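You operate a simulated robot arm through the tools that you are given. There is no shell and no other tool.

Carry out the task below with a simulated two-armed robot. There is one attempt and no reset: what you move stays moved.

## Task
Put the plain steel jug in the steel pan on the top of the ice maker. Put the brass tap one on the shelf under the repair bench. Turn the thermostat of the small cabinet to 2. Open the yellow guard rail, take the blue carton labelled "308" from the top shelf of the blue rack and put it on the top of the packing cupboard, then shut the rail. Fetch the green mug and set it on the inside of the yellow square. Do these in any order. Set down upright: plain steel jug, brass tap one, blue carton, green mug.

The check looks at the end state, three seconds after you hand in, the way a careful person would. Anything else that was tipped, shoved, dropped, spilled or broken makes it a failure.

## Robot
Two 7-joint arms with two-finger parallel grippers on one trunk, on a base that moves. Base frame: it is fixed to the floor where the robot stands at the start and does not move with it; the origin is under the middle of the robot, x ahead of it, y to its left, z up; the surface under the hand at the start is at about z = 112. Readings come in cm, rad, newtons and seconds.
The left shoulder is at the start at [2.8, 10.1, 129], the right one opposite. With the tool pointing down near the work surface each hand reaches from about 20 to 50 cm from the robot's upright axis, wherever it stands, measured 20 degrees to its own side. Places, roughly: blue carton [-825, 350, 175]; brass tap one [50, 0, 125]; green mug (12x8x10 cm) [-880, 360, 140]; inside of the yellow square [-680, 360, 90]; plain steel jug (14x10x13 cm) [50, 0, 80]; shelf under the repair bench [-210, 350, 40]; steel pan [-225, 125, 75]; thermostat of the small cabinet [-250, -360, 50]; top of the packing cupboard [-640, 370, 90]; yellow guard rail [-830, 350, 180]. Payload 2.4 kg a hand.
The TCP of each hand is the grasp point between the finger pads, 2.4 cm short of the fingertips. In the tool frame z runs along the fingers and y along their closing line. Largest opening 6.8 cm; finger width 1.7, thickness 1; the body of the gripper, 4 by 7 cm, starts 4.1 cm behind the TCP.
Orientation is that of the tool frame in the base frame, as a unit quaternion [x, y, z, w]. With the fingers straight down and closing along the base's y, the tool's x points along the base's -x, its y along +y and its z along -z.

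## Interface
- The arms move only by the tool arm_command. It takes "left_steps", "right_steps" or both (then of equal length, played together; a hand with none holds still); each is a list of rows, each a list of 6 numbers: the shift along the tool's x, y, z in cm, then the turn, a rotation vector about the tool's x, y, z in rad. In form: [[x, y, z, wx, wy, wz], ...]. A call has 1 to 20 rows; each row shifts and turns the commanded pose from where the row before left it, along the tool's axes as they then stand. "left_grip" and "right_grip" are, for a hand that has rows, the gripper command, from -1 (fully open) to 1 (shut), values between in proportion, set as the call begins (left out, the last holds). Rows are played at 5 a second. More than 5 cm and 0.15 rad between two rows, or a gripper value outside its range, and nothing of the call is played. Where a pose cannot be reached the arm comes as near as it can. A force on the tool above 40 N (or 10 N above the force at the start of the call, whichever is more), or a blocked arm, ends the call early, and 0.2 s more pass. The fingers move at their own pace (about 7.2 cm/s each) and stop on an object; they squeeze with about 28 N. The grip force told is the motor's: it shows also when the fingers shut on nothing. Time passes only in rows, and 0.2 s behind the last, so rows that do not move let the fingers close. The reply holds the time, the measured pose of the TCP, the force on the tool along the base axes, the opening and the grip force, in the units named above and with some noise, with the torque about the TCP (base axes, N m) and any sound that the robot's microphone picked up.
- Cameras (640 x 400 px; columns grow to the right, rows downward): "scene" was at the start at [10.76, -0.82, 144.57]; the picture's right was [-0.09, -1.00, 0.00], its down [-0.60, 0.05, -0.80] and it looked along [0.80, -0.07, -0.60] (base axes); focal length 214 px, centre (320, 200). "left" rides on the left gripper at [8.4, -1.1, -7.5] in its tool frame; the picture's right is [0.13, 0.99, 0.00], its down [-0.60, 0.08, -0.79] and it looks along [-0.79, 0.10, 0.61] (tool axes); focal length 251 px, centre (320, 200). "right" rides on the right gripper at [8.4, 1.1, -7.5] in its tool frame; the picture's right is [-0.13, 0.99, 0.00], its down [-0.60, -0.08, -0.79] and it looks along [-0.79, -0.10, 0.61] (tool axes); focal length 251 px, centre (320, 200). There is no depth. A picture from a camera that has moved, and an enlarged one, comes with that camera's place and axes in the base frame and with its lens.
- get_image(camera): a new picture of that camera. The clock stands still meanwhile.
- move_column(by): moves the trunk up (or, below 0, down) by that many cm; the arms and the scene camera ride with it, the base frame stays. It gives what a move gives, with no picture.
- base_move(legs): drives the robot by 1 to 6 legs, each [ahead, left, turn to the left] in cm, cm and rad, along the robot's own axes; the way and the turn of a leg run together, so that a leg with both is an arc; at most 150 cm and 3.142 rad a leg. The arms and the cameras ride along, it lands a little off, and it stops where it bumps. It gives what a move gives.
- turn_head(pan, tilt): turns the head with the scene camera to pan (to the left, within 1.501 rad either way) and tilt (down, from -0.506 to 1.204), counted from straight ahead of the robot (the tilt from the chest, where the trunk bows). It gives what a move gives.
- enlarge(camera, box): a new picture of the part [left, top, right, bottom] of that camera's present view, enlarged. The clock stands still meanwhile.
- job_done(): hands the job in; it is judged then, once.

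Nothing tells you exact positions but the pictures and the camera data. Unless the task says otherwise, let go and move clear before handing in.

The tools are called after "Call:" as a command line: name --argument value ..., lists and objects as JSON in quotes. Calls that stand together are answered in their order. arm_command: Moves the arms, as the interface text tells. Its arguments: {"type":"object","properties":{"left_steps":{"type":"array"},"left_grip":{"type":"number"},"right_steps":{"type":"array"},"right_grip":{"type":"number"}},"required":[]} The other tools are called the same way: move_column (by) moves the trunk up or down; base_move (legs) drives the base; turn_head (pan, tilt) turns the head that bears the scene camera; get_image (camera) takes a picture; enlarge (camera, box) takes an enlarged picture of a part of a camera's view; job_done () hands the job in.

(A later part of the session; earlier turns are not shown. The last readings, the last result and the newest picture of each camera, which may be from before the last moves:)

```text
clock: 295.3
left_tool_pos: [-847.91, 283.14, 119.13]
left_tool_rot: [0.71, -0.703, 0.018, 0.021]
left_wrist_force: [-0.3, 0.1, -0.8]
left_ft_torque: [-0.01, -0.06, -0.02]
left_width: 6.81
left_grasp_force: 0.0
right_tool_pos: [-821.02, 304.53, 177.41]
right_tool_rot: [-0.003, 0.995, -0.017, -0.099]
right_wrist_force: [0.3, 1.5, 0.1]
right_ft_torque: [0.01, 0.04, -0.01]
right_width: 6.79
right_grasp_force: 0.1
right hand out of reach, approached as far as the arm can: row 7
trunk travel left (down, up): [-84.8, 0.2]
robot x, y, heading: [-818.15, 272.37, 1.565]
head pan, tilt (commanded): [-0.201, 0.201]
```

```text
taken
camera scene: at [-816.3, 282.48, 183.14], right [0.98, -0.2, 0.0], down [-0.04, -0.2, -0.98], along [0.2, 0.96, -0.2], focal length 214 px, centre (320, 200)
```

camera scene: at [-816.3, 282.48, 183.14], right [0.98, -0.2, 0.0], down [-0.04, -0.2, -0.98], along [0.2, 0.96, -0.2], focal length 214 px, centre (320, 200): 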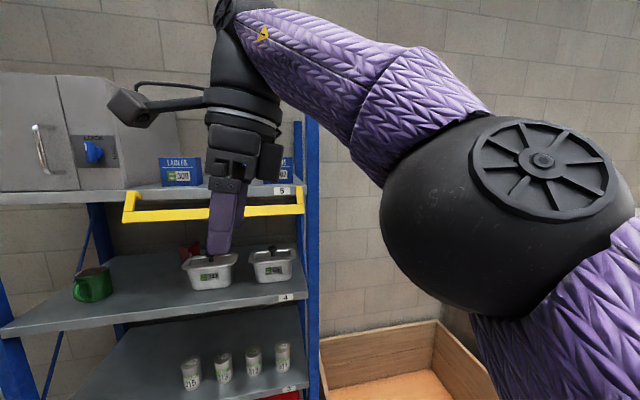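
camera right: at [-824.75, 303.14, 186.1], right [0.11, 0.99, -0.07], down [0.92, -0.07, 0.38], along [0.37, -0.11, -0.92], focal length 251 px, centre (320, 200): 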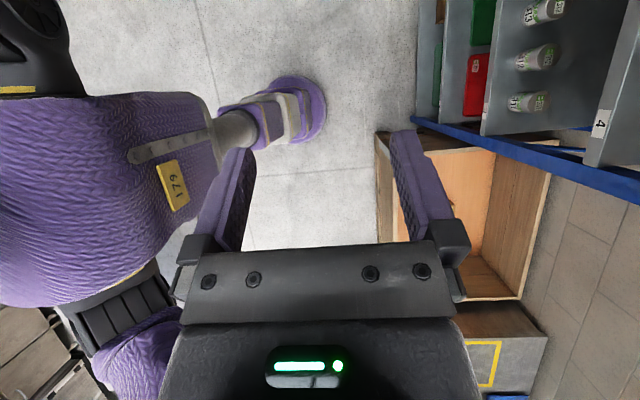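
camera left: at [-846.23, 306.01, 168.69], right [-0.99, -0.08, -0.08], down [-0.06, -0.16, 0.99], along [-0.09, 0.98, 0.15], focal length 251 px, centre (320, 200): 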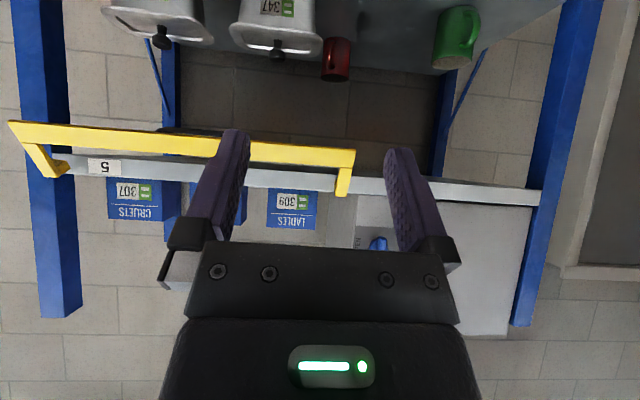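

The right arm with a slight lean, standing a bit left of the carton (so that its elbow clears the post), looks best; I'll enter through the gap between 309 and 308. Driving to a staging spot and levelling the hand.

Call:
base_move --legs '[[27, 24.8, 0.004]]'

Call:
arm_command --right_steps '[[-2.1, 0, 0.3, -0.034, 0, 0], [-2.1, 0, 0.3, 0, 0, 0], [-2.1, 0, 0.3, 0, 0, 0], [-2.1, 0, -0.3, 0, 0, 0], [0, 0, -0.8, 0, 0, 0], [0, 0, -0.8, 0, 0, 0], [0, 0, -0.8, 0, 0, 0], [0, 0, 0, 0, 0, 0]]'

Call:
turn_head --pan 0 --tilt 0.15

Call:
get_image --camera "scene"

Call:
get_image --camera "right"

```text
clock: 297.6
left_tool_pos: [-872.71, 310.3, 119.19]
left_tool_rot: [0.708, -0.705, 0.018, 0.021]
left_wrist_force: [-0.3, -0.3, -0.7]
left_ft_torque: [0.01, 0.02, 0.04]
left_width: 6.81
left_grasp_force: 0.0
right_tool_pos: [-845.45, 331.58, 177.39]
right_tool_rot: [-0.001, 0.995, -0.018, -0.099]
right_wrist_force: [-0.3, 0.0, 0.8]
right_ft_torque: [0.02, 0.02, 0.01]
right_width: 6.78
right_grasp_force: 0.0
trunk travel left (down, up): [-84.8, 0.2]
robot x, y, heading: [-842.89, 299.58, 1.557]
head pan, tilt (commanded): [-0.201, 0.201]
```

```text
clock: 299.4
left_tool_pos: [-872.59, 310.23, 119.17]
left_tool_rot: [0.708, -0.706, 0.018, 0.021]
left_wrist_force: [-0.5, -0.2, -0.1]
left_ft_torque: [0.01, 0.0, -0.01]
left_width: 6.8
left_grasp_force: 0.1
right_tool_pos: [-836.74, 331.64, 177.63]
right_tool_rot: [0.001, 0.995, -0.001, -0.098]
right_wrist_force: [0.0, 0.1, -0.4]
right_ft_torque: [-0.01, -0.03, -0.01]
right_width: 6.79
right_grasp_force: 0.1
trunk travel left (down, up): [-84.8, 0.2]
robot x, y, heading: [-842.63, 299.2, 1.562]
head pan, tilt (commanded): [-0.201, 0.201]
```

```text
clock: 300.1
left_tool_pos: [-872.59, 310.27, 119.11]
left_tool_rot: [0.709, -0.705, 0.018, 0.022]
left_wrist_force: [0.4, -0.1, 0.1]
left_ft_torque: [0.01, -0.02, -0.03]
left_width: 6.79
left_grasp_force: 0.1
right_tool_pos: [-836.88, 331.66, 177.44]
right_tool_rot: [0.0, 0.995, 0.0, -0.099]
right_wrist_force: [0.2, 0.8, 0.6]
right_ft_torque: [0.0, 0.0, -0.01]
right_width: 6.82
right_grasp_force: 0.0
trunk travel left (down, up): [-84.8, 0.2]
robot x, y, heading: [-843.03, 299.07, 1.561]
head pan, tilt (commanded): [0.0, 0.15]
```

```text
taken
camera scene: at [-842.74, 309.52, 183.61], right [1.0, -0.01, 0.0], down [0.0, -0.15, -0.99], along [0.01, 0.99, -0.15], focal length 214 px, centre (320, 200)
```

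scene: 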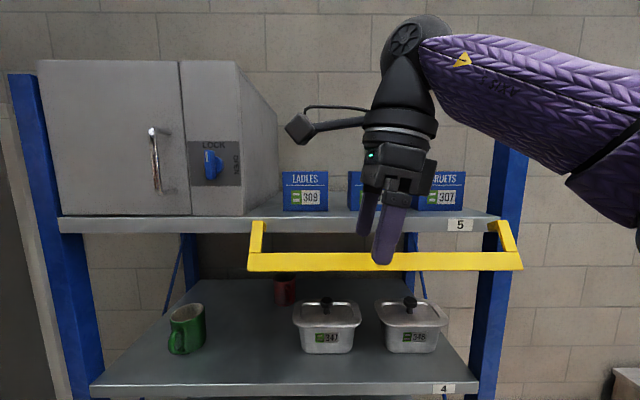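

```text
taken
camera right: at [-843.71, 332.68, 186.6], right [0.13, 0.99, -0.03], down [0.75, -0.08, 0.66], along [0.65, -0.11, -0.75], focal length 251 px, centre (320, 200)
```

right: 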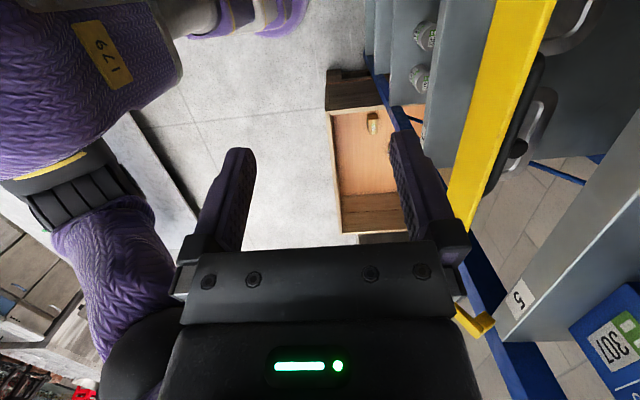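

Call:
arm_command --right_steps '[[0, -1.6, 0, 0, 0, 0], [0.17, 0, -0.85, 0, 0, 0], [0.17, 0, -0.85, 0, 0, 0], [0.17, 0, -0.85, 0, 0, 0], [0, 0, 0, 0, 0, 0]]'

Call:
turn_head --pan -0.5 --tilt 0.15

Call:
get_image --camera "scene"

```text
clock: 301.3
left_tool_pos: [-872.64, 310.21, 119.26]
left_tool_rot: [0.708, -0.706, 0.018, 0.021]
left_wrist_force: [0.0, -0.6, 0.4]
left_ft_torque: [-0.02, -0.02, -0.02]
left_width: 6.82
left_grasp_force: 0.0
right_tool_pos: [-836.81, 330.02, 180.13]
right_tool_rot: [0.001, 0.995, -0.001, -0.098]
right_wrist_force: [0.1, 0.5, -0.4]
right_ft_torque: [0.0, -0.05, -0.02]
right_width: 6.82
right_grasp_force: 0.1
trunk travel left (down, up): [-84.8, 0.2]
robot x, y, heading: [-842.89, 299.48, 1.561]
head pan, tilt (commanded): [0.0, 0.15]
```

```text
clock: 302.3
left_tool_pos: [-872.68, 310.27, 119.18]
left_tool_rot: [0.709, -0.705, 0.017, 0.021]
left_wrist_force: [-0.3, 1.2, 0.5]
left_ft_torque: [0.04, -0.02, -0.03]
left_width: 6.82
left_grasp_force: 0.0
right_tool_pos: [-836.6, 329.99, 180.04]
right_tool_rot: [0.001, 0.995, -0.001, -0.098]
right_wrist_force: [-0.8, 0.0, -0.1]
right_ft_torque: [-0.01, 0.02, 0.04]
right_width: 6.77
right_grasp_force: 0.1
trunk travel left (down, up): [-84.8, 0.2]
robot x, y, heading: [-842.8, 299.37, 1.562]
head pan, tilt (commanded): [-0.499, 0.15]
```

```text
taken
camera scene: at [-838.34, 308.37, 183.61], right [0.87, -0.49, 0.0], down [-0.07, -0.13, -0.99], along [0.48, 0.86, -0.15], focal length 214 px, centre (320, 200)
```

scene: 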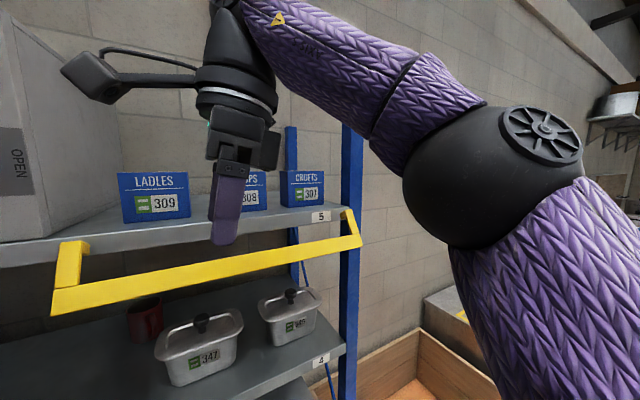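

The right elbow would come too near the post; the left arm mirrored has more room (cabinet corner is further). I'll swap: fold the right arm low on its side, then raise the left arm in the mirrored pose.

Call:
arm_command --right_steps '[[0, 0, 2, 0, -0.058, 0], [0, 0, 2, 0, -0.058, 0], [0, 0, 2, 0, -0.059, 0], [0, 0, 3, 0, 0, 0], [0, 0, 3, 0, 0, 0], [0, 0, 3, 0, 0, 0], [0, 0, 0, 0, 0, -0.143], [0, 0, 0, 0, 0, -0.143], [0, 0, 0, 0, 0, -0.143], [0, 0, 0, 0, 0, -0.143], [0, 0, 0, 0, 0, -0.143], [0, 0, 0, 0, 0, -0.143], [0, 0, 0, 0, 0, -0.143], [0, 0, 0, 0, 0, -0.143], [0, 0, 0, 0, 0, -0.143], [0, 0, 0, 0, 0, -0.143], [0, 0, 0, 0, 0, -0.141], [0, 0, 0, 0, 0, 0]]'

Call:
arm_command --right_steps '[[0, -2.5, 3, 0, 0, 0], [0, -2.5, 3, 0, 0, 0], [0, -2.5, 3, 0, 0, 0], [0, -2.5, 3, 0, 0, 0], [0, -2.5, 3, 0, 0, 0], [0, -2.5, 3, 0, 0, 0], [0, -2.5, 3, 0, 0, 0], [2.4, -0.8, 3.3, 0, 0, 0], [2.4, -0.8, 3.3, 0, 0, 0], [2.4, -0.8, 3.3, 0, 0, 0], [2.4, -0.8, 3.3, 0, 0, 0], [2.4, -0.8, 3.3, 0, 0, 0], [2.4, -0.8, 3.3, 0, 0, 0], [2.4, -0.8, 3.3, 0, 0, 0], [2.4, -0.8, 0, 0, 0, 0], [0, 0, 0, 0, 0, 0]]'

Call:
turn_head --pan 0 --tilt 0.3

Call:
get_image --camera "scene"

```text
clock: 306.1
left_tool_pos: [-872.48, 310.15, 119.24]
left_tool_rot: [0.708, -0.705, 0.017, 0.021]
left_wrist_force: [0.8, -0.1, 0.6]
left_ft_torque: [0.01, 0.0, -0.01]
left_width: 6.8
left_grasp_force: 0.0
right_tool_pos: [-837.95, 329.93, 165.18]
right_tool_rot: [0.708, -0.706, -0.007, 0.01]
right_wrist_force: [-0.1, -0.1, -0.3]
right_ft_torque: [-0.03, -0.01, 0.02]
right_width: 6.82
right_grasp_force: 0.0
trunk travel left (down, up): [-84.8, 0.2]
robot x, y, heading: [-842.71, 299.3, 1.561]
head pan, tilt (commanded): [-0.499, 0.15]
```

```text
clock: 309.5
left_tool_pos: [-872.54, 310.24, 119.17]
left_tool_rot: [0.709, -0.705, 0.017, 0.022]
left_wrist_force: [-0.4, -0.8, 0.3]
left_ft_torque: [-0.03, 0.02, -0.02]
left_width: 6.81
left_grasp_force: 0.0
right_tool_pos: [-815.09, 310.7, 120.56]
right_tool_rot: [-0.707, 0.707, 0.007, -0.009]
right_wrist_force: [-0.3, 0.8, 0.3]
right_ft_torque: [-0.01, 0.0, 0.01]
right_width: 6.81
right_grasp_force: 0.1
trunk travel left (down, up): [-84.8, 0.2]
robot x, y, heading: [-842.43, 299.31, 1.561]
head pan, tilt (commanded): [-0.499, 0.15]
```

```text
clock: 310.4
left_tool_pos: [-872.56, 310.33, 119.22]
left_tool_rot: [0.709, -0.705, 0.018, 0.022]
left_wrist_force: [-0.9, 0.5, -0.3]
left_ft_torque: [0.01, 0.0, -0.01]
left_width: 6.8
left_grasp_force: 0.0
right_tool_pos: [-815.12, 310.76, 120.68]
right_tool_rot: [-0.706, 0.708, 0.008, -0.009]
right_wrist_force: [-0.6, 0.1, -0.3]
right_ft_torque: [0.0, -0.01, 0.03]
right_width: 6.82
right_grasp_force: 0.2
trunk travel left (down, up): [-84.8, 0.2]
robot x, y, heading: [-842.85, 299.11, 1.559]
head pan, tilt (commanded): [0.0, 0.3]
```

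```text
taken
camera scene: at [-842.73, 309.58, 182.22], right [1.0, -0.01, 0.0], down [0.0, -0.3, -0.96], along [0.01, 0.96, -0.3], focal length 214 px, centre (320, 200)
```

scene: 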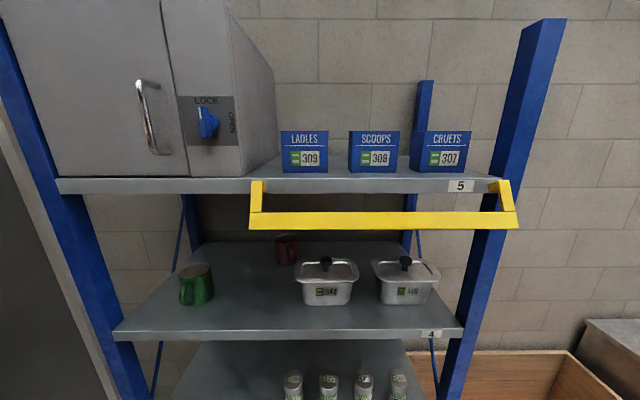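

A clear view of the cartons now. Let me enlarge to measure them precisely.

Call:
enlarge --camera "scene" --box '[260, 110, 500, 240]'

Call:
enlarge --camera "scene" --box '[335, 115, 415, 190]'

```text
2.67 times, centred on (380, 175) of scene
camera zoom: at [-842.73, 309.58, 182.22], right [1.0, -0.01, 0.0], down [0.0, -0.3, -0.96], along [0.01, 0.96, -0.3], focal length 572 px, centre (160, 267)
```

zoom: 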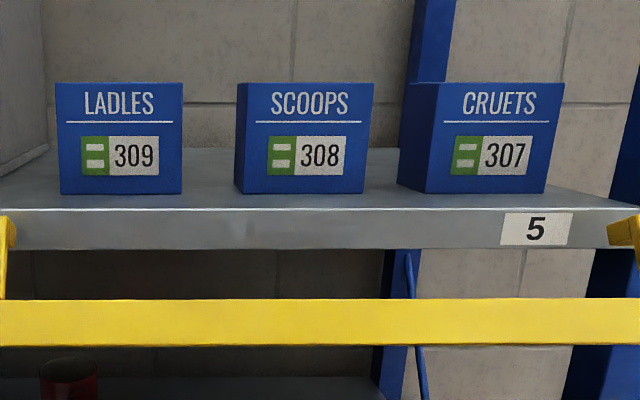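

```text
5.33 times, centred on (375, 152) of scene
camera zoom: at [-842.73, 309.58, 182.22], right [1.0, -0.01, 0.0], down [0.0, -0.3, -0.96], along [0.01, 0.96, -0.3], focal length 1144 px, centre (27, 453)
```

zoom: 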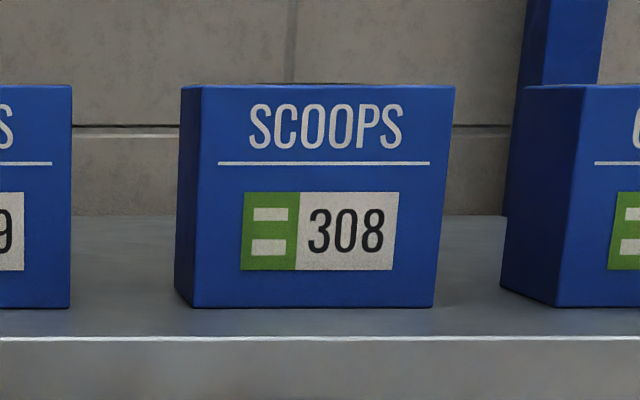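

Measured: carton 308 spans x −835.3…−825.8, front at y≈355.5, depth ≈5.5, top z≈182.7; 5 cm gaps on each side. I'll shift the robot right to x≈−824 and raise the left arm in the mirrored pose.

Call:
base_move --legs '[[0, -18.8, 0.012]]'

Call:
arm_command --left_steps '[[-2.4, -0.8, -3.3, 0, 0, 0], [-2.4, -0.8, -3.3, 0, 0, 0], [-2.4, -0.8, -3.3, 0, 0, 0], [-2.4, -0.8, -3.3, 0, 0, 0], [-2.4, -0.8, -3.3, 0, 0, 0], [-2.4, -0.8, -3.3, 0, 0, 0], [-2.4, -0.8, -3.3, 0, 0, 0], [-0.4, -1.7, -3, 0, 0, 0], [-0.4, -1.7, -3, 0, 0, 0], [-0.4, -1.7, -3, 0, 0, 0], [-0.4, -1.7, -3, 0, 0, 0], [-0.4, -1.7, -3, 0, 0, 0], [-0.4, -1.7, -3, 0, 0, 0], [-0.4, -1.7, -3, 0, 0, 0], [0, 0, 0, 0, 0, 0]]'

Call:
arm_command --left_steps '[[0, 0, 0, 0, 0, -0.143], [0, 0, 0, 0, 0, -0.143], [0, 0, 0, 0, 0, -0.143], [0, 0, 0, 0, 0, -0.143], [0, 0, 0, 0, 0, -0.143], [0, 0, 0, 0, 0, -0.143], [0, 0, 0, 0, 0, -0.143], [0, 0, 0, 0, 0, -0.143], [0, 0, 0, 0, 0, -0.143], [0, 0, 0, 0, 0, -0.143], [0, 0, 0, 0, 0, -0.141], [0, 0, 0, 0, 0, 0]]'

```text
clock: 311.9
left_tool_pos: [-853.98, 309.81, 119.07]
left_tool_rot: [0.713, -0.701, 0.018, 0.021]
left_wrist_force: [0.1, -0.1, -1.0]
left_ft_torque: [0.02, -0.02, -0.02]
left_width: 6.79
left_grasp_force: 0.1
right_tool_pos: [-796.81, 310.92, 120.51]
right_tool_rot: [0.711, -0.703, -0.008, 0.008]
right_wrist_force: [-0.3, 0.0, -0.2]
right_ft_torque: [-0.01, 0.01, 0.02]
right_width: 6.78
right_grasp_force: 0.1
trunk travel left (down, up): [-84.8, 0.2]
robot x, y, heading: [-824.67, 299.32, 1.572]
head pan, tilt (commanded): [0.0, 0.3]
```

```text
clock: 315.1
left_tool_pos: [-836.93, 332.14, 162.04]
left_tool_rot: [0.713, -0.701, 0.018, 0.022]
left_wrist_force: [-0.1, -0.1, 0.4]
left_ft_torque: [-0.04, -0.03, -0.01]
left_width: 6.81
left_grasp_force: 0.0
right_tool_pos: [-796.86, 311.05, 120.74]
right_tool_rot: [0.711, -0.704, -0.007, 0.009]
right_wrist_force: [0.0, -0.8, -0.1]
right_ft_torque: [-0.02, 0.0, 0.0]
right_width: 6.81
right_grasp_force: 0.1
trunk travel left (down, up): [-84.8, 0.2]
robot x, y, heading: [-824.54, 299.61, 1.569]
head pan, tilt (commanded): [0.0, 0.3]
```

```text
clock: 317.7
left_tool_pos: [-836.86, 332.16, 162.07]
left_tool_rot: [1.0, 0.01, -0.002, 0.028]
left_wrist_force: [0.2, -0.4, -0.3]
left_ft_torque: [-0.01, -0.04, 0.04]
left_width: 6.8
left_grasp_force: 0.0
right_tool_pos: [-796.85, 310.93, 120.51]
right_tool_rot: [0.711, -0.703, -0.008, 0.008]
right_wrist_force: [1.3, -0.7, 0.2]
right_ft_torque: [-0.03, 0.0, 0.0]
right_width: 6.81
right_grasp_force: 0.2
trunk travel left (down, up): [-84.8, 0.2]
robot x, y, heading: [-824.23, 298.89, 1.572]
head pan, tilt (commanded): [0.0, 0.3]
```

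Call:
arm_command --left_steps '[[0, 0, 0, 0.056, 0, 0.02], [0, 0, 0, 0, 0.0875, 0], [0, 0, 0, 0, 0.0875, 0], [2.75, 0.33, -2.56, 0, 0, 0], [2.75, 0.33, -2.56, 0, 0, 0], [2.75, 0.33, -2.56, 0, 0, 0], [2.75, 0.33, -2.56, 0, 0, 0], [2.75, 0.33, -2.56, 0, 0, 0], [2.75, 0.33, -2.56, 0, 0, 0], [0, 0, 0, 0, 0, 0]]'

Call:
get_image --camera "scene"

Call:
get_image --camera "left"

```text
clock: 319.9
left_tool_pos: [-824.12, 330.26, 179.37]
left_tool_rot: [0.996, -0.002, 0.086, -0.001]
left_wrist_force: [0.1, 0.3, 0.6]
left_ft_torque: [0.01, 0.0, 0.02]
left_width: 6.81
left_grasp_force: 0.0
left hand out of reach, approached as far as the arm can: row 9
right_tool_pos: [-796.81, 310.94, 120.56]
right_tool_rot: [0.71, -0.704, -0.006, 0.008]
right_wrist_force: [0.3, -0.3, -0.8]
right_ft_torque: [-0.01, -0.02, 0.01]
right_width: 6.83
right_grasp_force: 0.2
trunk travel left (down, up): [-84.8, 0.2]
robot x, y, heading: [-824.07, 299.36, 1.575]
head pan, tilt (commanded): [0.0, 0.3]
```

```text
taken
camera scene: at [-824.56, 309.64, 182.21], right [1.0, 0.0, 0.0], down [0.0, -0.3, -0.96], along [0.0, 0.95, -0.3], focal length 214 px, centre (320, 200)
```

scene: 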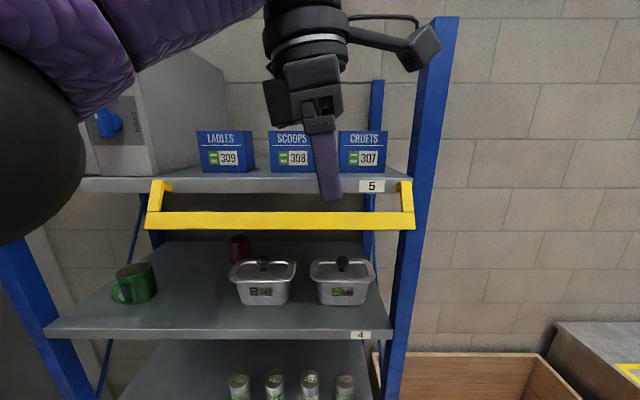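

```text
taken
camera left: at [-817.07, 331.27, 188.2], right [0.12, -0.99, 0.02], down [-0.73, -0.08, 0.68], along [-0.67, -0.1, -0.74], focal length 251 px, centre (320, 200)
```

left: 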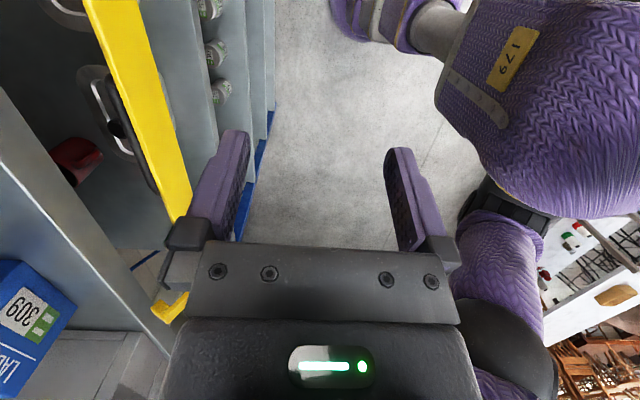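

The reach is marginal, so I'll lean the hand another 10° to the left, which allows the robot to stay a bit further from the rack.

Call:
arm_command --left_steps '[[0, 0, 2, 0, 0, 0], [0, 0, 0, 0, 0.0875, 0], [0, 0, 0, 0, 0.0875, 0], [0, 0, 0, 0, 0, 0]]'

Call:
base_move --legs '[[0, 2, -0.004]]'

```text
clock: 320.9
left_tool_pos: [-823.42, 330.17, 177.35]
left_tool_rot: [0.985, -0.001, 0.172, -0.001]
left_wrist_force: [0.7, -0.9, -0.4]
left_ft_torque: [0.01, 0.01, 0.01]
left_width: 6.84
left_grasp_force: 0.1
right_tool_pos: [-796.67, 310.97, 120.47]
right_tool_rot: [0.71, -0.704, -0.008, 0.009]
right_wrist_force: [0.5, -0.1, -0.7]
right_ft_torque: [0.01, -0.02, -0.01]
right_width: 6.77
right_grasp_force: 0.1
trunk travel left (down, up): [-84.8, 0.2]
robot x, y, heading: [-824.4, 299.38, 1.575]
head pan, tilt (commanded): [0.0, 0.3]
```

```text
clock: 321.7
left_tool_pos: [-825.12, 330.27, 177.37]
left_tool_rot: [0.985, -0.004, 0.171, 0.001]
left_wrist_force: [0.5, -0.2, -0.1]
left_ft_torque: [-0.01, 0.02, -0.01]
left_width: 6.8
left_grasp_force: 0.0
right_tool_pos: [-798.46, 310.8, 120.56]
right_tool_rot: [0.709, -0.706, -0.007, 0.01]
right_wrist_force: [-0.8, 0.8, -0.1]
right_ft_torque: [-0.02, 0.01, 0.0]
right_width: 6.79
right_grasp_force: 0.0
trunk travel left (down, up): [-84.8, 0.2]
robot x, y, heading: [-826.66, 299.07, 1.57]
head pan, tilt (commanded): [0.0, 0.3]
```

Call:
arm_command --left_steps '[[0.85, -0.7, -0.58, 0, 0, 0], [0.85, -0.7, -0.58, 0, 0, 0], [0.85, -0.6, -0.58, 0, 0, 0], [0, 0, 0, 0, 0, 0]]'

Call:
get_image --camera "scene"

Call:
get_image --camera "left"

```text
clock: 322.7
left_tool_pos: [-824.05, 331.53, 178.87]
left_tool_rot: [0.985, -0.005, 0.171, 0.002]
left_wrist_force: [0.5, 0.2, -0.6]
left_ft_torque: [-0.02, 0.03, 0.01]
left_width: 6.79
left_grasp_force: 0.1
left hand out of reach, approached as far as the arm can: row 3
right_tool_pos: [-798.61, 310.79, 120.63]
right_tool_rot: [0.709, -0.705, -0.007, 0.009]
right_wrist_force: [-0.3, -1.0, -0.3]
right_ft_torque: [0.0, 0.0, 0.01]
right_width: 6.78
right_grasp_force: 0.1
trunk travel left (down, up): [-84.8, 0.2]
robot x, y, heading: [-826.38, 299.53, 1.563]
head pan, tilt (commanded): [0.0, 0.3]
```

```text
taken
camera scene: at [-826.22, 309.54, 182.21], right [1.0, 0.0, 0.0], down [0.0, -0.3, -0.96], along [0.0, 0.96, -0.3], focal length 214 px, centre (320, 200)
```

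scene: 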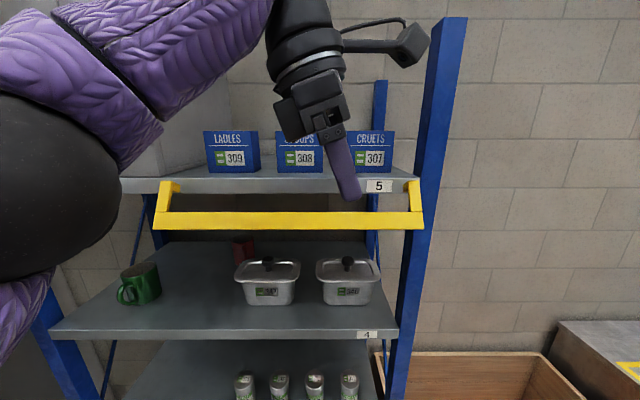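

```text
taken
camera left: at [-818.72, 332.61, 188.79], right [0.11, -0.99, 0.04], down [-0.84, -0.07, 0.54], along [-0.54, -0.1, -0.84], focal length 251 px, centre (320, 200)
```

left: 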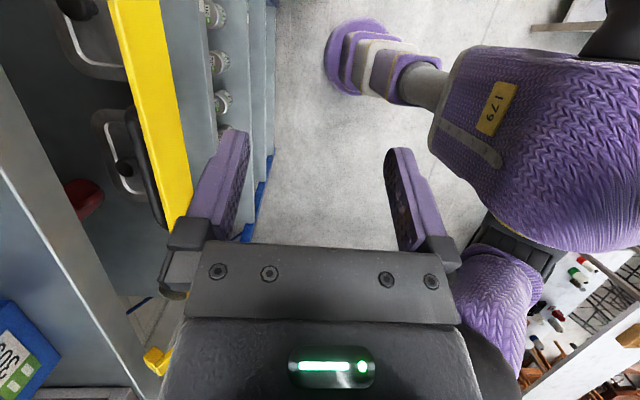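

Leaning doesn't gain enough; straight down is best (z≈179 at 32 cm). I'll un-lean, and plan to enter through the left gap (309|308), which keeps the base clear of the crate.

Call:
arm_command --left_steps '[[0, 0, 2, 0, 0, 0], [0, 0, 1, 0, -0.086, 0], [0, 0, 0, 0, -0.086, 0], [0, 0, 0, 0, -0.086, 0], [0, 0, 0, 0, -0.086, 0], [-2.5, 0, 0, 0, 0, 0], [-2.5, 0, 0, 0, 0, 0], [-2.5, 0, 0, 0, 0, 0], [-2.5, 0, 0, 0, 0, 0], [-2.5, 0, 0, 0, 0, 0], [0, 0, 0, 0, 0, 0]]'

Call:
base_move --legs '[[0, -1.4, 0.005]]'

```text
clock: 325.1
left_tool_pos: [-835.65, 331.66, 175.06]
left_tool_rot: [1.0, -0.004, 0.028, 0.006]
left_wrist_force: [0.1, -0.1, -0.5]
left_ft_torque: [0.03, 0.01, -0.03]
left_width: 6.77
left_grasp_force: 0.0
left hand out of reach, approached as far as the arm can: row 5
right_tool_pos: [-798.69, 310.85, 120.61]
right_tool_rot: [0.709, -0.705, -0.007, 0.009]
right_wrist_force: [0.1, -0.7, -0.1]
right_ft_torque: [-0.01, 0.0, -0.01]
right_width: 6.8
right_grasp_force: 0.1
trunk travel left (down, up): [-84.8, 0.2]
robot x, y, heading: [-826.5, 299.63, 1.567]
head pan, tilt (commanded): [0.0, 0.3]
```

```text
clock: 325.9
left_tool_pos: [-834.74, 331.54, 175.13]
left_tool_rot: [1.0, -0.002, 0.029, 0.007]
left_wrist_force: [-0.6, -0.2, 0.1]
left_ft_torque: [-0.03, 0.01, 0.03]
left_width: 6.8
left_grasp_force: 0.1
right_tool_pos: [-797.45, 310.89, 120.79]
right_tool_rot: [0.711, -0.704, -0.007, 0.009]
right_wrist_force: [0.1, 0.0, 0.6]
right_ft_torque: [0.04, 0.0, 0.01]
right_width: 6.81
right_grasp_force: 0.0
trunk travel left (down, up): [-84.8, 0.2]
robot x, y, heading: [-824.94, 299.51, 1.575]
head pan, tilt (commanded): [0.0, 0.3]
```

Call:
arm_command --left_steps '[[-1.6, 0, -1, 0.014, -0.058, 0], [-1.6, 0, -1, 0, 0, 0], [0, 0, -1, 0, 0, 0], [0, 0, -0.9, 0, 0, 0], [0, 0, 0, 0, 0, 0]]'

Call:
get_image --camera "scene"

Call:
turn_head --pan 0.6 --tilt 0.2

Call:
get_image --camera "scene"

```text
clock: 327.1
left_tool_pos: [-837.69, 331.55, 178.87]
left_tool_rot: [1.0, -0.003, 0.001, -0.001]
left_wrist_force: [0.3, 0.4, 0.3]
left_ft_torque: [-0.01, 0.01, -0.01]
left_width: 6.78
left_grasp_force: 0.1
right_tool_pos: [-797.35, 310.96, 120.62]
right_tool_rot: [0.711, -0.703, -0.008, 0.009]
right_wrist_force: [-0.4, -0.1, -0.4]
right_ft_torque: [-0.02, -0.03, -0.01]
right_width: 6.77
right_grasp_force: 0.2
trunk travel left (down, up): [-84.8, 0.2]
robot x, y, heading: [-825.13, 298.92, 1.573]
head pan, tilt (commanded): [0.0, 0.3]
```

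```text
taken
camera scene: at [-824.94, 309.57, 182.21], right [1.0, 0.0, 0.0], down [0.0, -0.3, -0.96], along [0.0, 0.96, -0.3], focal length 214 px, centre (320, 200)
```

scene: 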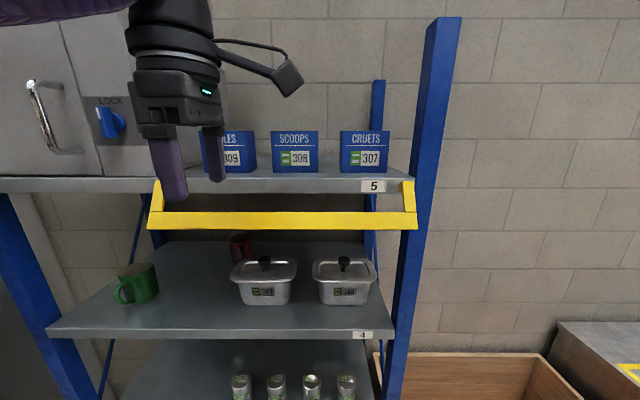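

```text
clock: 328.1
left_tool_pos: [-837.72, 331.74, 178.81]
left_tool_rot: [1.0, -0.002, 0.0, 0.0]
left_wrist_force: [0.1, -0.9, -0.6]
left_ft_torque: [0.0, 0.01, 0.03]
left_width: 6.82
left_grasp_force: 0.0
right_tool_pos: [-797.2, 310.98, 120.72]
right_tool_rot: [0.71, -0.704, -0.007, 0.009]
right_wrist_force: [0.2, -0.6, 0.3]
right_ft_torque: [-0.02, -0.01, -0.01]
right_width: 6.8
right_grasp_force: 0.1
trunk travel left (down, up): [-84.8, 0.2]
robot x, y, heading: [-825.17, 299.35, 1.57]
head pan, tilt (commanded): [0.6, 0.201]
```

```text
taken
camera scene: at [-830.18, 307.88, 183.14], right [0.82, 0.57, 0.0], down [0.11, -0.16, -0.98], along [-0.56, 0.81, -0.2], focal length 214 px, centre (320, 200)
```

scene: 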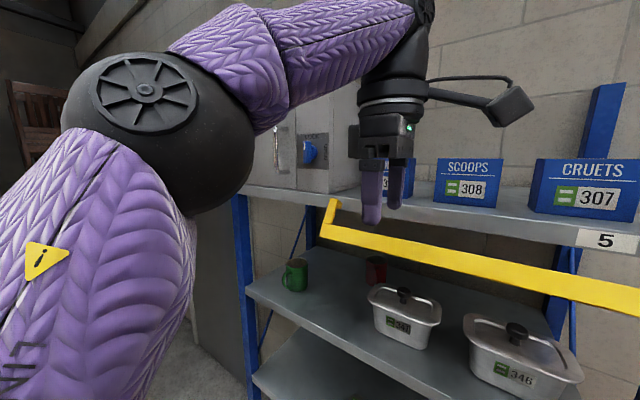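

Pose is exact: pointing straight down, fingers closing front-to-back, TCP x −837.7 aligned with the gap. I'll drive to just in front of the cartons and check.

Call:
base_move --legs '[[17.5, 0, 0]]'

Call:
turn_head --pan 0.2 --tilt 0.2

Call:
get_image --camera "scene"

Call:
get_image --camera "left"

```text
clock: 329.6
left_tool_pos: [-837.84, 349.11, 178.83]
left_tool_rot: [1.0, -0.001, -0.001, -0.001]
left_wrist_force: [-0.4, 0.8, -0.4]
left_ft_torque: [0.02, 0.03, -0.01]
left_width: 6.8
left_grasp_force: 0.0
right_tool_pos: [-797.39, 328.48, 120.63]
right_tool_rot: [0.711, -0.703, -0.006, 0.01]
right_wrist_force: [-0.2, 0.4, -0.4]
right_ft_torque: [0.0, -0.01, 0.02]
right_width: 6.8
right_grasp_force: 0.0
trunk travel left (down, up): [-84.8, 0.2]
robot x, y, heading: [-825.25, 317.08, 1.577]
head pan, tilt (commanded): [0.6, 0.201]
```

```text
clock: 330.4
left_tool_pos: [-837.63, 348.99, 178.84]
left_tool_rot: [1.0, -0.002, 0.0, 0.0]
left_wrist_force: [-0.4, 0.0, -0.6]
left_ft_torque: [-0.03, 0.0, -0.01]
left_width: 6.78
left_grasp_force: 0.0
right_tool_pos: [-797.47, 328.44, 120.59]
right_tool_rot: [0.711, -0.703, -0.007, 0.009]
right_wrist_force: [-0.9, -0.8, 0.0]
right_ft_torque: [-0.01, 0.02, 0.01]
right_width: 6.77
right_grasp_force: 0.1
trunk travel left (down, up): [-84.8, 0.2]
robot x, y, heading: [-825.24, 316.74, 1.576]
head pan, tilt (commanded): [0.201, 0.201]
```

```text
taken
camera scene: at [-826.87, 326.66, 183.15], right [0.98, 0.2, 0.0], down [0.04, -0.19, -0.98], along [-0.2, 0.96, -0.2], focal length 214 px, centre (320, 200)
```

scene: 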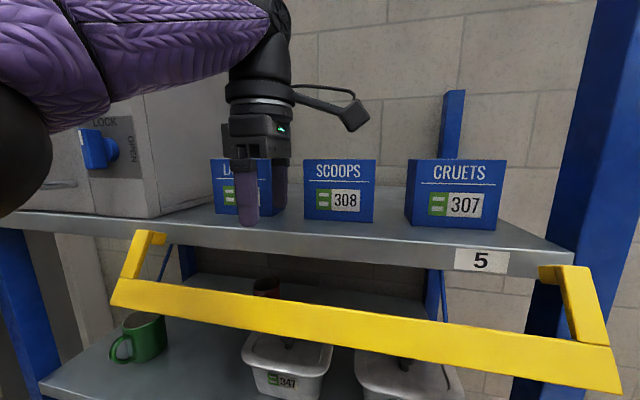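

```text
taken
camera left: at [-829.39, 349.99, 186.38], right [0.13, -0.99, 0.0], down [-0.6, -0.08, 0.79], along [-0.79, -0.1, -0.61], focal length 251 px, centre (320, 200)
```

left: 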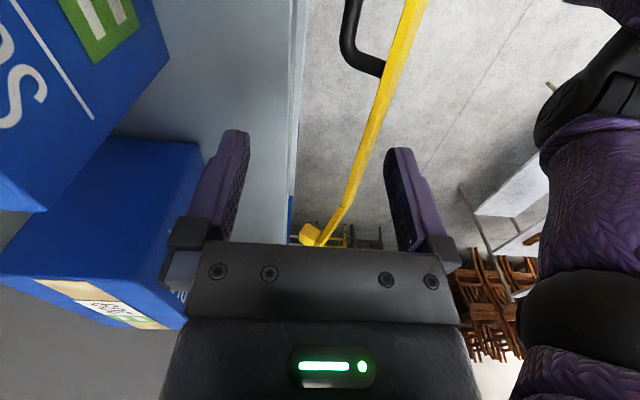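

Call:
enlarge --camera "left" --box '[0, 100, 240, 250]'

Call:
enlarge --camera "scene" --box '[200, 140, 400, 240]'

```text
2.67 times, centred on (120, 175) of left
camera zoom: at [-829.39, 349.99, 186.38], right [0.13, -0.99, 0.0], down [-0.6, -0.08, 0.79], along [-0.79, -0.1, -0.61], focal length 670 px, centre (853, 267)
```

zoom: 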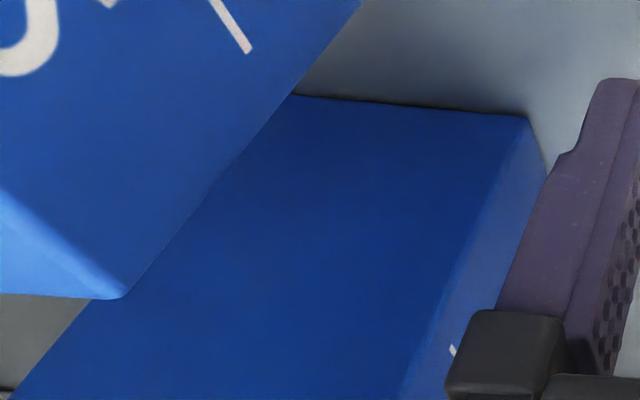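

```text
3.20 times, centred on (300, 190) of scene
camera zoom: at [-826.87, 326.66, 183.15], right [0.98, 0.2, 0.0], down [0.04, -0.19, -0.98], along [-0.2, 0.96, -0.2], focal length 686 px, centre (384, 232)
```

zoom: 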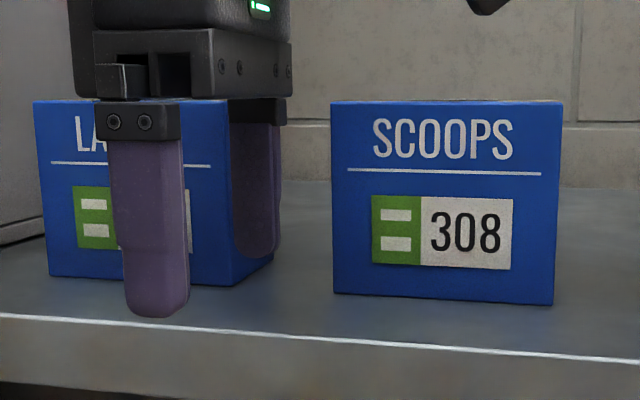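

Consistent now: front y≈355.9, top z≈182.8, left edge x≈−835.3. I'll try to get a few millimetres more height before entering.

Call:
arm_command --left_steps '[[0, 0.8, -0.4, 0, 0, 0], [0, 0, 0, 0, 0, 0]]'

```text
clock: 331.0
left_tool_pos: [-837.78, 348.32, 179.45]
left_tool_rot: [1.0, -0.002, 0.0, 0.0]
left_wrist_force: [0.8, 0.4, 0.2]
left_ft_torque: [0.04, -0.02, 0.01]
left_width: 6.8
left_grasp_force: 0.0
right_tool_pos: [-797.4, 328.42, 120.67]
right_tool_rot: [0.71, -0.704, -0.007, 0.009]
right_wrist_force: [0.5, -0.9, 1.0]
right_ft_torque: [0.03, -0.02, -0.03]
right_width: 6.81
right_grasp_force: 0.1
trunk travel left (down, up): [-84.8, 0.2]
robot x, y, heading: [-824.94, 316.23, 1.574]
head pan, tilt (commanded): [0.201, 0.201]
```

Clearances look sufficient (0.7 cm above the carton top). Entering the gap in two short drives.

Call:
base_move --legs '[[5, 0, 0]]'

Call:
turn_head --pan 0.7 --tilt 0.3

Call:
get_image --camera "scene"

Call:
get_image --camera "left"

```text
clock: 331.9
left_tool_pos: [-837.77, 353.15, 179.3]
left_tool_rot: [1.0, -0.001, 0.001, -0.001]
left_wrist_force: [0.4, -0.1, 0.0]
left_ft_torque: [-0.02, 0.0, -0.01]
left_width: 6.8
left_grasp_force: 0.1
right_tool_pos: [-797.41, 333.29, 120.49]
right_tool_rot: [0.711, -0.704, -0.007, 0.009]
right_wrist_force: [0.0, -0.1, 0.1]
right_ft_torque: [-0.04, 0.03, -0.02]
right_width: 6.79
right_grasp_force: 0.1
trunk travel left (down, up): [-84.8, 0.2]
robot x, y, heading: [-824.88, 321.68, 1.577]
head pan, tilt (commanded): [0.201, 0.201]
```

```text
clock: 332.9
left_tool_pos: [-837.88, 353.06, 179.37]
left_tool_rot: [1.0, -0.002, 0.0, -0.001]
left_wrist_force: [0.6, 0.4, -0.3]
left_ft_torque: [0.01, -0.03, 0.0]
left_width: 6.78
left_grasp_force: 0.0
right_tool_pos: [-797.52, 333.25, 120.55]
right_tool_rot: [0.71, -0.704, -0.007, 0.008]
right_wrist_force: [0.4, 0.0, -0.2]
right_ft_torque: [-0.01, -0.02, -0.03]
right_width: 6.82
right_grasp_force: 0.0
trunk travel left (down, up): [-84.8, 0.2]
robot x, y, heading: [-825.19, 321.54, 1.575]
head pan, tilt (commanded): [0.7, 0.3]
```

```text
taken
camera scene: at [-831.01, 329.55, 182.22], right [0.76, 0.65, 0.0], down [0.19, -0.23, -0.96], along [-0.62, 0.73, -0.3], focal length 214 px, centre (320, 200)
```

scene: 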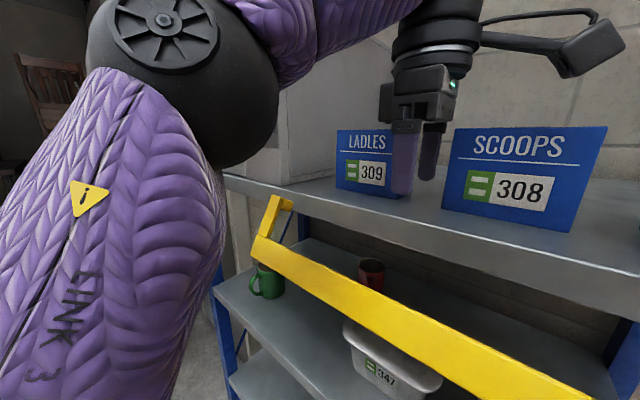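

```text
taken
camera left: at [-829.4, 354.08, 186.8], right [0.13, -0.99, 0.0], down [-0.6, -0.08, 0.79], along [-0.79, -0.1, -0.61], focal length 251 px, centre (320, 200)
```

left: 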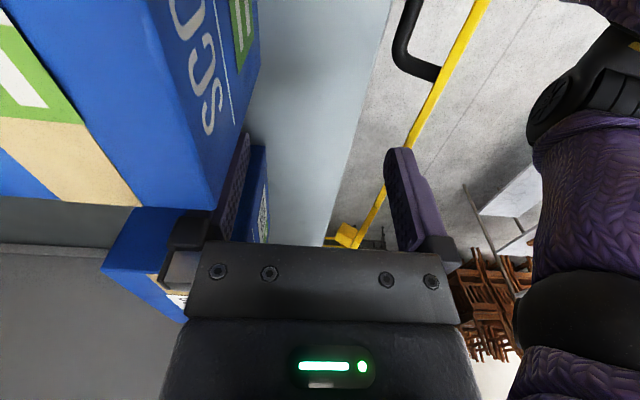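

The rear finger is passing cleanly through the gap. The tape on the carton's top puts its centre at y≈359.0; I'll drive the remaining 5.7 cm.

Call:
base_move --legs '[[5.7, 0, 0]]'

Call:
get_image --camera "scene"

Call:
get_image --camera "left"

```text
clock: 333.8
left_tool_pos: [-837.75, 358.58, 179.24]
left_tool_rot: [1.0, -0.001, 0.0, -0.001]
left_wrist_force: [-0.3, -0.1, -0.2]
left_ft_torque: [-0.03, -0.01, -0.01]
left_width: 6.79
left_grasp_force: 0.1
right_tool_pos: [-797.46, 338.83, 120.63]
right_tool_rot: [0.711, -0.703, -0.007, 0.009]
right_wrist_force: [0.0, 0.6, -0.1]
right_ft_torque: [0.03, 0.0, 0.03]
right_width: 6.8
right_grasp_force: 0.0
trunk travel left (down, up): [-84.8, 0.2]
robot x, y, heading: [-825.4, 327.06, 1.575]
head pan, tilt (commanded): [0.7, 0.3]
```

```text
taken
camera scene: at [-831.03, 335.19, 182.22], right [0.76, 0.65, 0.0], down [0.19, -0.23, -0.96], along [-0.62, 0.73, -0.3], focal length 214 px, centre (320, 200)
```

scene: 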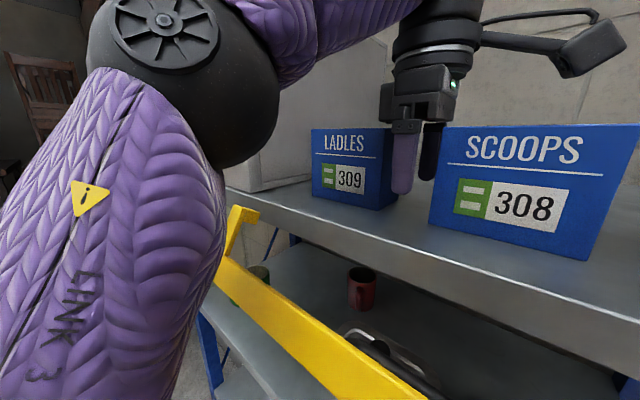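

```text
taken
camera left: at [-829.43, 359.73, 186.79], right [0.13, -0.99, 0.0], down [-0.6, -0.08, 0.79], along [-0.79, -0.1, -0.61], focal length 251 px, centre (320, 200)
```

left: 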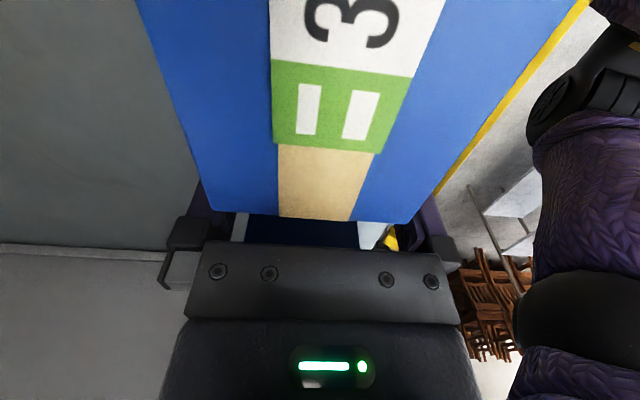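

The hand is just beside the carton; from this view the carton spans y 356.3–362.1, so I need 0.6 cm more forward.

Call:
arm_command --left_steps '[[0, -0.6, 0, 0, 0, 0], [0, 0, 0, 0, 0, 0]]'

Call:
get_image --camera "left"

```text
clock: 334.4
left_tool_pos: [-837.97, 359.5, 179.26]
left_tool_rot: [1.0, -0.001, 0.0, -0.001]
left_wrist_force: [-0.6, 0.7, -1.3]
left_ft_torque: [0.01, 0.01, 0.01]
left_width: 6.82
left_grasp_force: 0.1
right_tool_pos: [-797.54, 338.85, 120.61]
right_tool_rot: [0.712, -0.702, -0.006, 0.009]
right_wrist_force: [0.5, 0.5, -0.2]
right_ft_torque: [0.02, 0.01, -0.02]
right_width: 6.82
right_grasp_force: 0.1
trunk travel left (down, up): [-84.8, 0.2]
robot x, y, heading: [-825.17, 327.25, 1.576]
head pan, tilt (commanded): [0.7, 0.3]
```

```text
taken
camera left: at [-829.48, 360.48, 186.74], right [0.13, -0.99, 0.0], down [-0.6, -0.08, 0.79], along [-0.79, -0.1, -0.61], focal length 251 px, centre (320, 200)
```

left: 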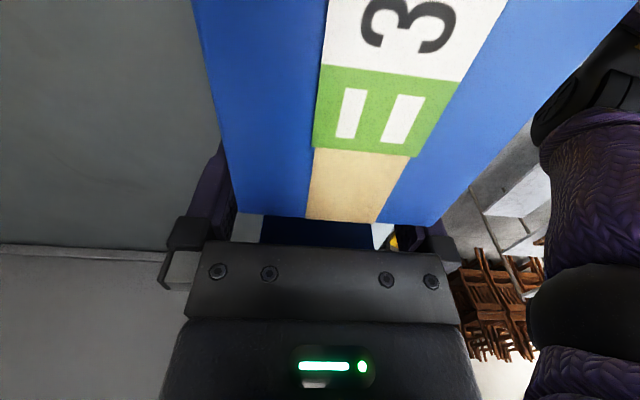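

Now centred (359.3). I'll move sideways over the carton in small steps, watching forces.

Call:
arm_command --left_steps '[[1, 0, 0, 0, 0, 0], [1, 0, 0, 0, 0, 0], [0.8, 0, 0, 0, 0, 0], [0, 0, 0, 0, 0, 0]]'

Call:
get_image --camera "left"

```text
clock: 335.4
left_tool_pos: [-835.2, 359.43, 179.24]
left_tool_rot: [1.0, -0.002, 0.0, -0.001]
left_wrist_force: [-0.5, 0.5, 0.0]
left_ft_torque: [0.0, 0.01, -0.02]
left_width: 6.78
left_grasp_force: 0.0
right_tool_pos: [-797.33, 338.88, 120.59]
right_tool_rot: [0.711, -0.703, -0.007, 0.009]
right_wrist_force: [0.1, 0.0, 0.0]
right_ft_torque: [0.03, 0.01, -0.02]
right_width: 6.79
right_grasp_force: 0.1
trunk travel left (down, up): [-84.8, 0.2]
robot x, y, heading: [-825.07, 327.19, 1.575]
head pan, tilt (commanded): [0.7, 0.3]
```

```text
taken
camera left: at [-826.64, 360.41, 186.72], right [0.13, -0.99, 0.0], down [-0.6, -0.08, 0.79], along [-0.79, -0.1, -0.61], focal length 251 px, centre (320, 200)
```

left: 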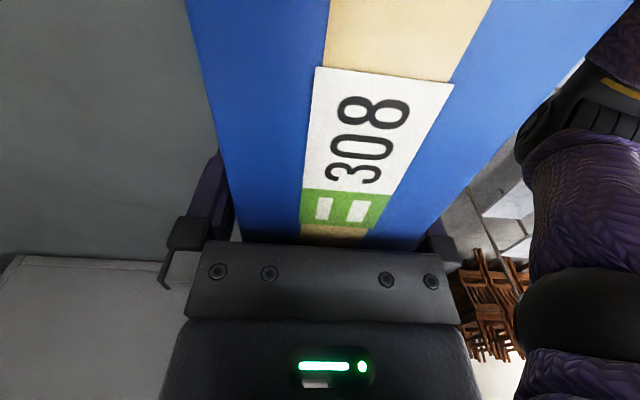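

No contact, and the fingers straddle the carton. Continuing to its middle.

Call:
arm_command --left_steps '[[1, 0, 0, 0, 0, 0], [1, 0, 0, 0, 0, 0], [1, 0, 0, 0, 0, 0], [1, 0, 0, 0, 0, 0], [0.5, 0, 0, 0, 0, 0], [0, 0, 0, 0, 0, 0]]'

Call:
get_image --camera "left"

```text
clock: 336.8
left_tool_pos: [-831.81, 359.51, 178.76]
left_tool_rot: [1.0, -0.001, 0.0, -0.002]
left_wrist_force: [0.4, 1.1, -0.6]
left_ft_torque: [0.0, -0.01, -0.01]
left_width: 6.78
left_grasp_force: 0.2
left hand out of reach, approached as far as the arm can: row 3, 5
right_tool_pos: [-797.45, 338.84, 120.7]
right_tool_rot: [0.711, -0.703, -0.007, 0.009]
right_wrist_force: [0.2, -0.2, 0.5]
right_ft_torque: [0.03, 0.03, 0.01]
right_width: 6.78
right_grasp_force: 0.1
trunk travel left (down, up): [-84.8, 0.2]
robot x, y, heading: [-825.13, 327.07, 1.577]
head pan, tilt (commanded): [0.7, 0.3]
```

```text
taken
camera left: at [-823.47, 360.52, 186.29], right [0.13, -0.99, 0.0], down [-0.6, -0.08, 0.79], along [-0.79, -0.1, -0.61], focal length 251 px, centre (320, 200)
```

left: 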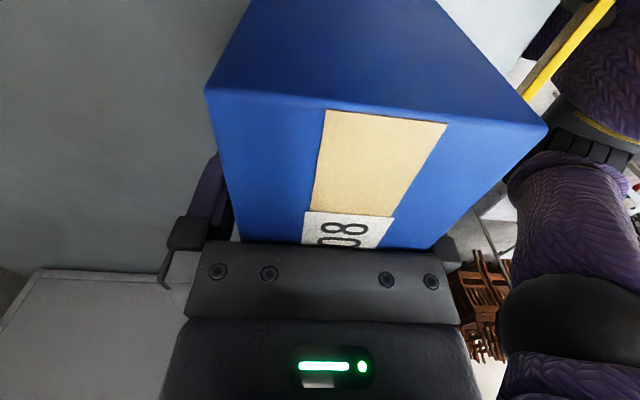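

Good enough: 1.3 cm from centre. Closing the left hand on the carton.

Call:
arm_command --left_steps '[[0, 0, 0, 0, 0, 0], [0, 0, 0, 0, 0, 0], [0, 0, 0, 0, 0, 0], [0, 0, 0, 0, 0, 0]]' --left_grip 1

Call:
get_image --camera "left"

```text
clock: 337.8
left_tool_pos: [-831.88, 359.46, 178.77]
left_tool_rot: [1.0, -0.001, 0.0, -0.002]
left_wrist_force: [1.0, -1.5, 1.5]
left_ft_torque: [-0.2, -0.03, -0.03]
left_width: 5.79
left_grasp_force: 27.8
right_tool_pos: [-797.45, 338.88, 120.65]
right_tool_rot: [0.711, -0.703, -0.007, 0.009]
right_wrist_force: [0.2, -0.5, -0.1]
right_ft_torque: [-0.01, 0.01, -0.02]
right_width: 6.82
right_grasp_force: 0.0
trunk travel left (down, up): [-84.8, 0.2]
robot x, y, heading: [-825.24, 326.81, 1.574]
head pan, tilt (commanded): [0.7, 0.3]
```

```text
taken
camera left: at [-823.48, 360.5, 186.31], right [0.13, -0.99, 0.0], down [-0.6, -0.08, 0.79], along [-0.79, -0.1, -0.61], focal length 251 px, centre (320, 200)
```

left: 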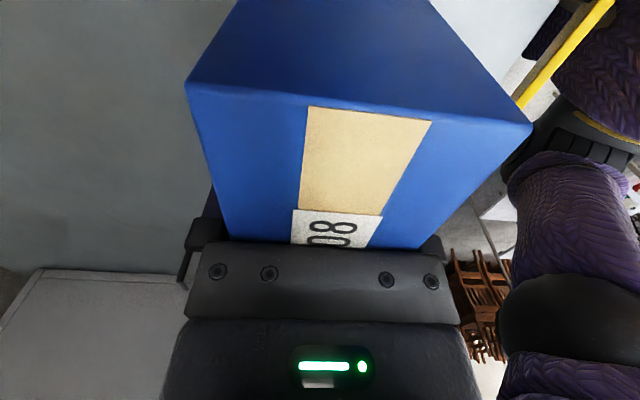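

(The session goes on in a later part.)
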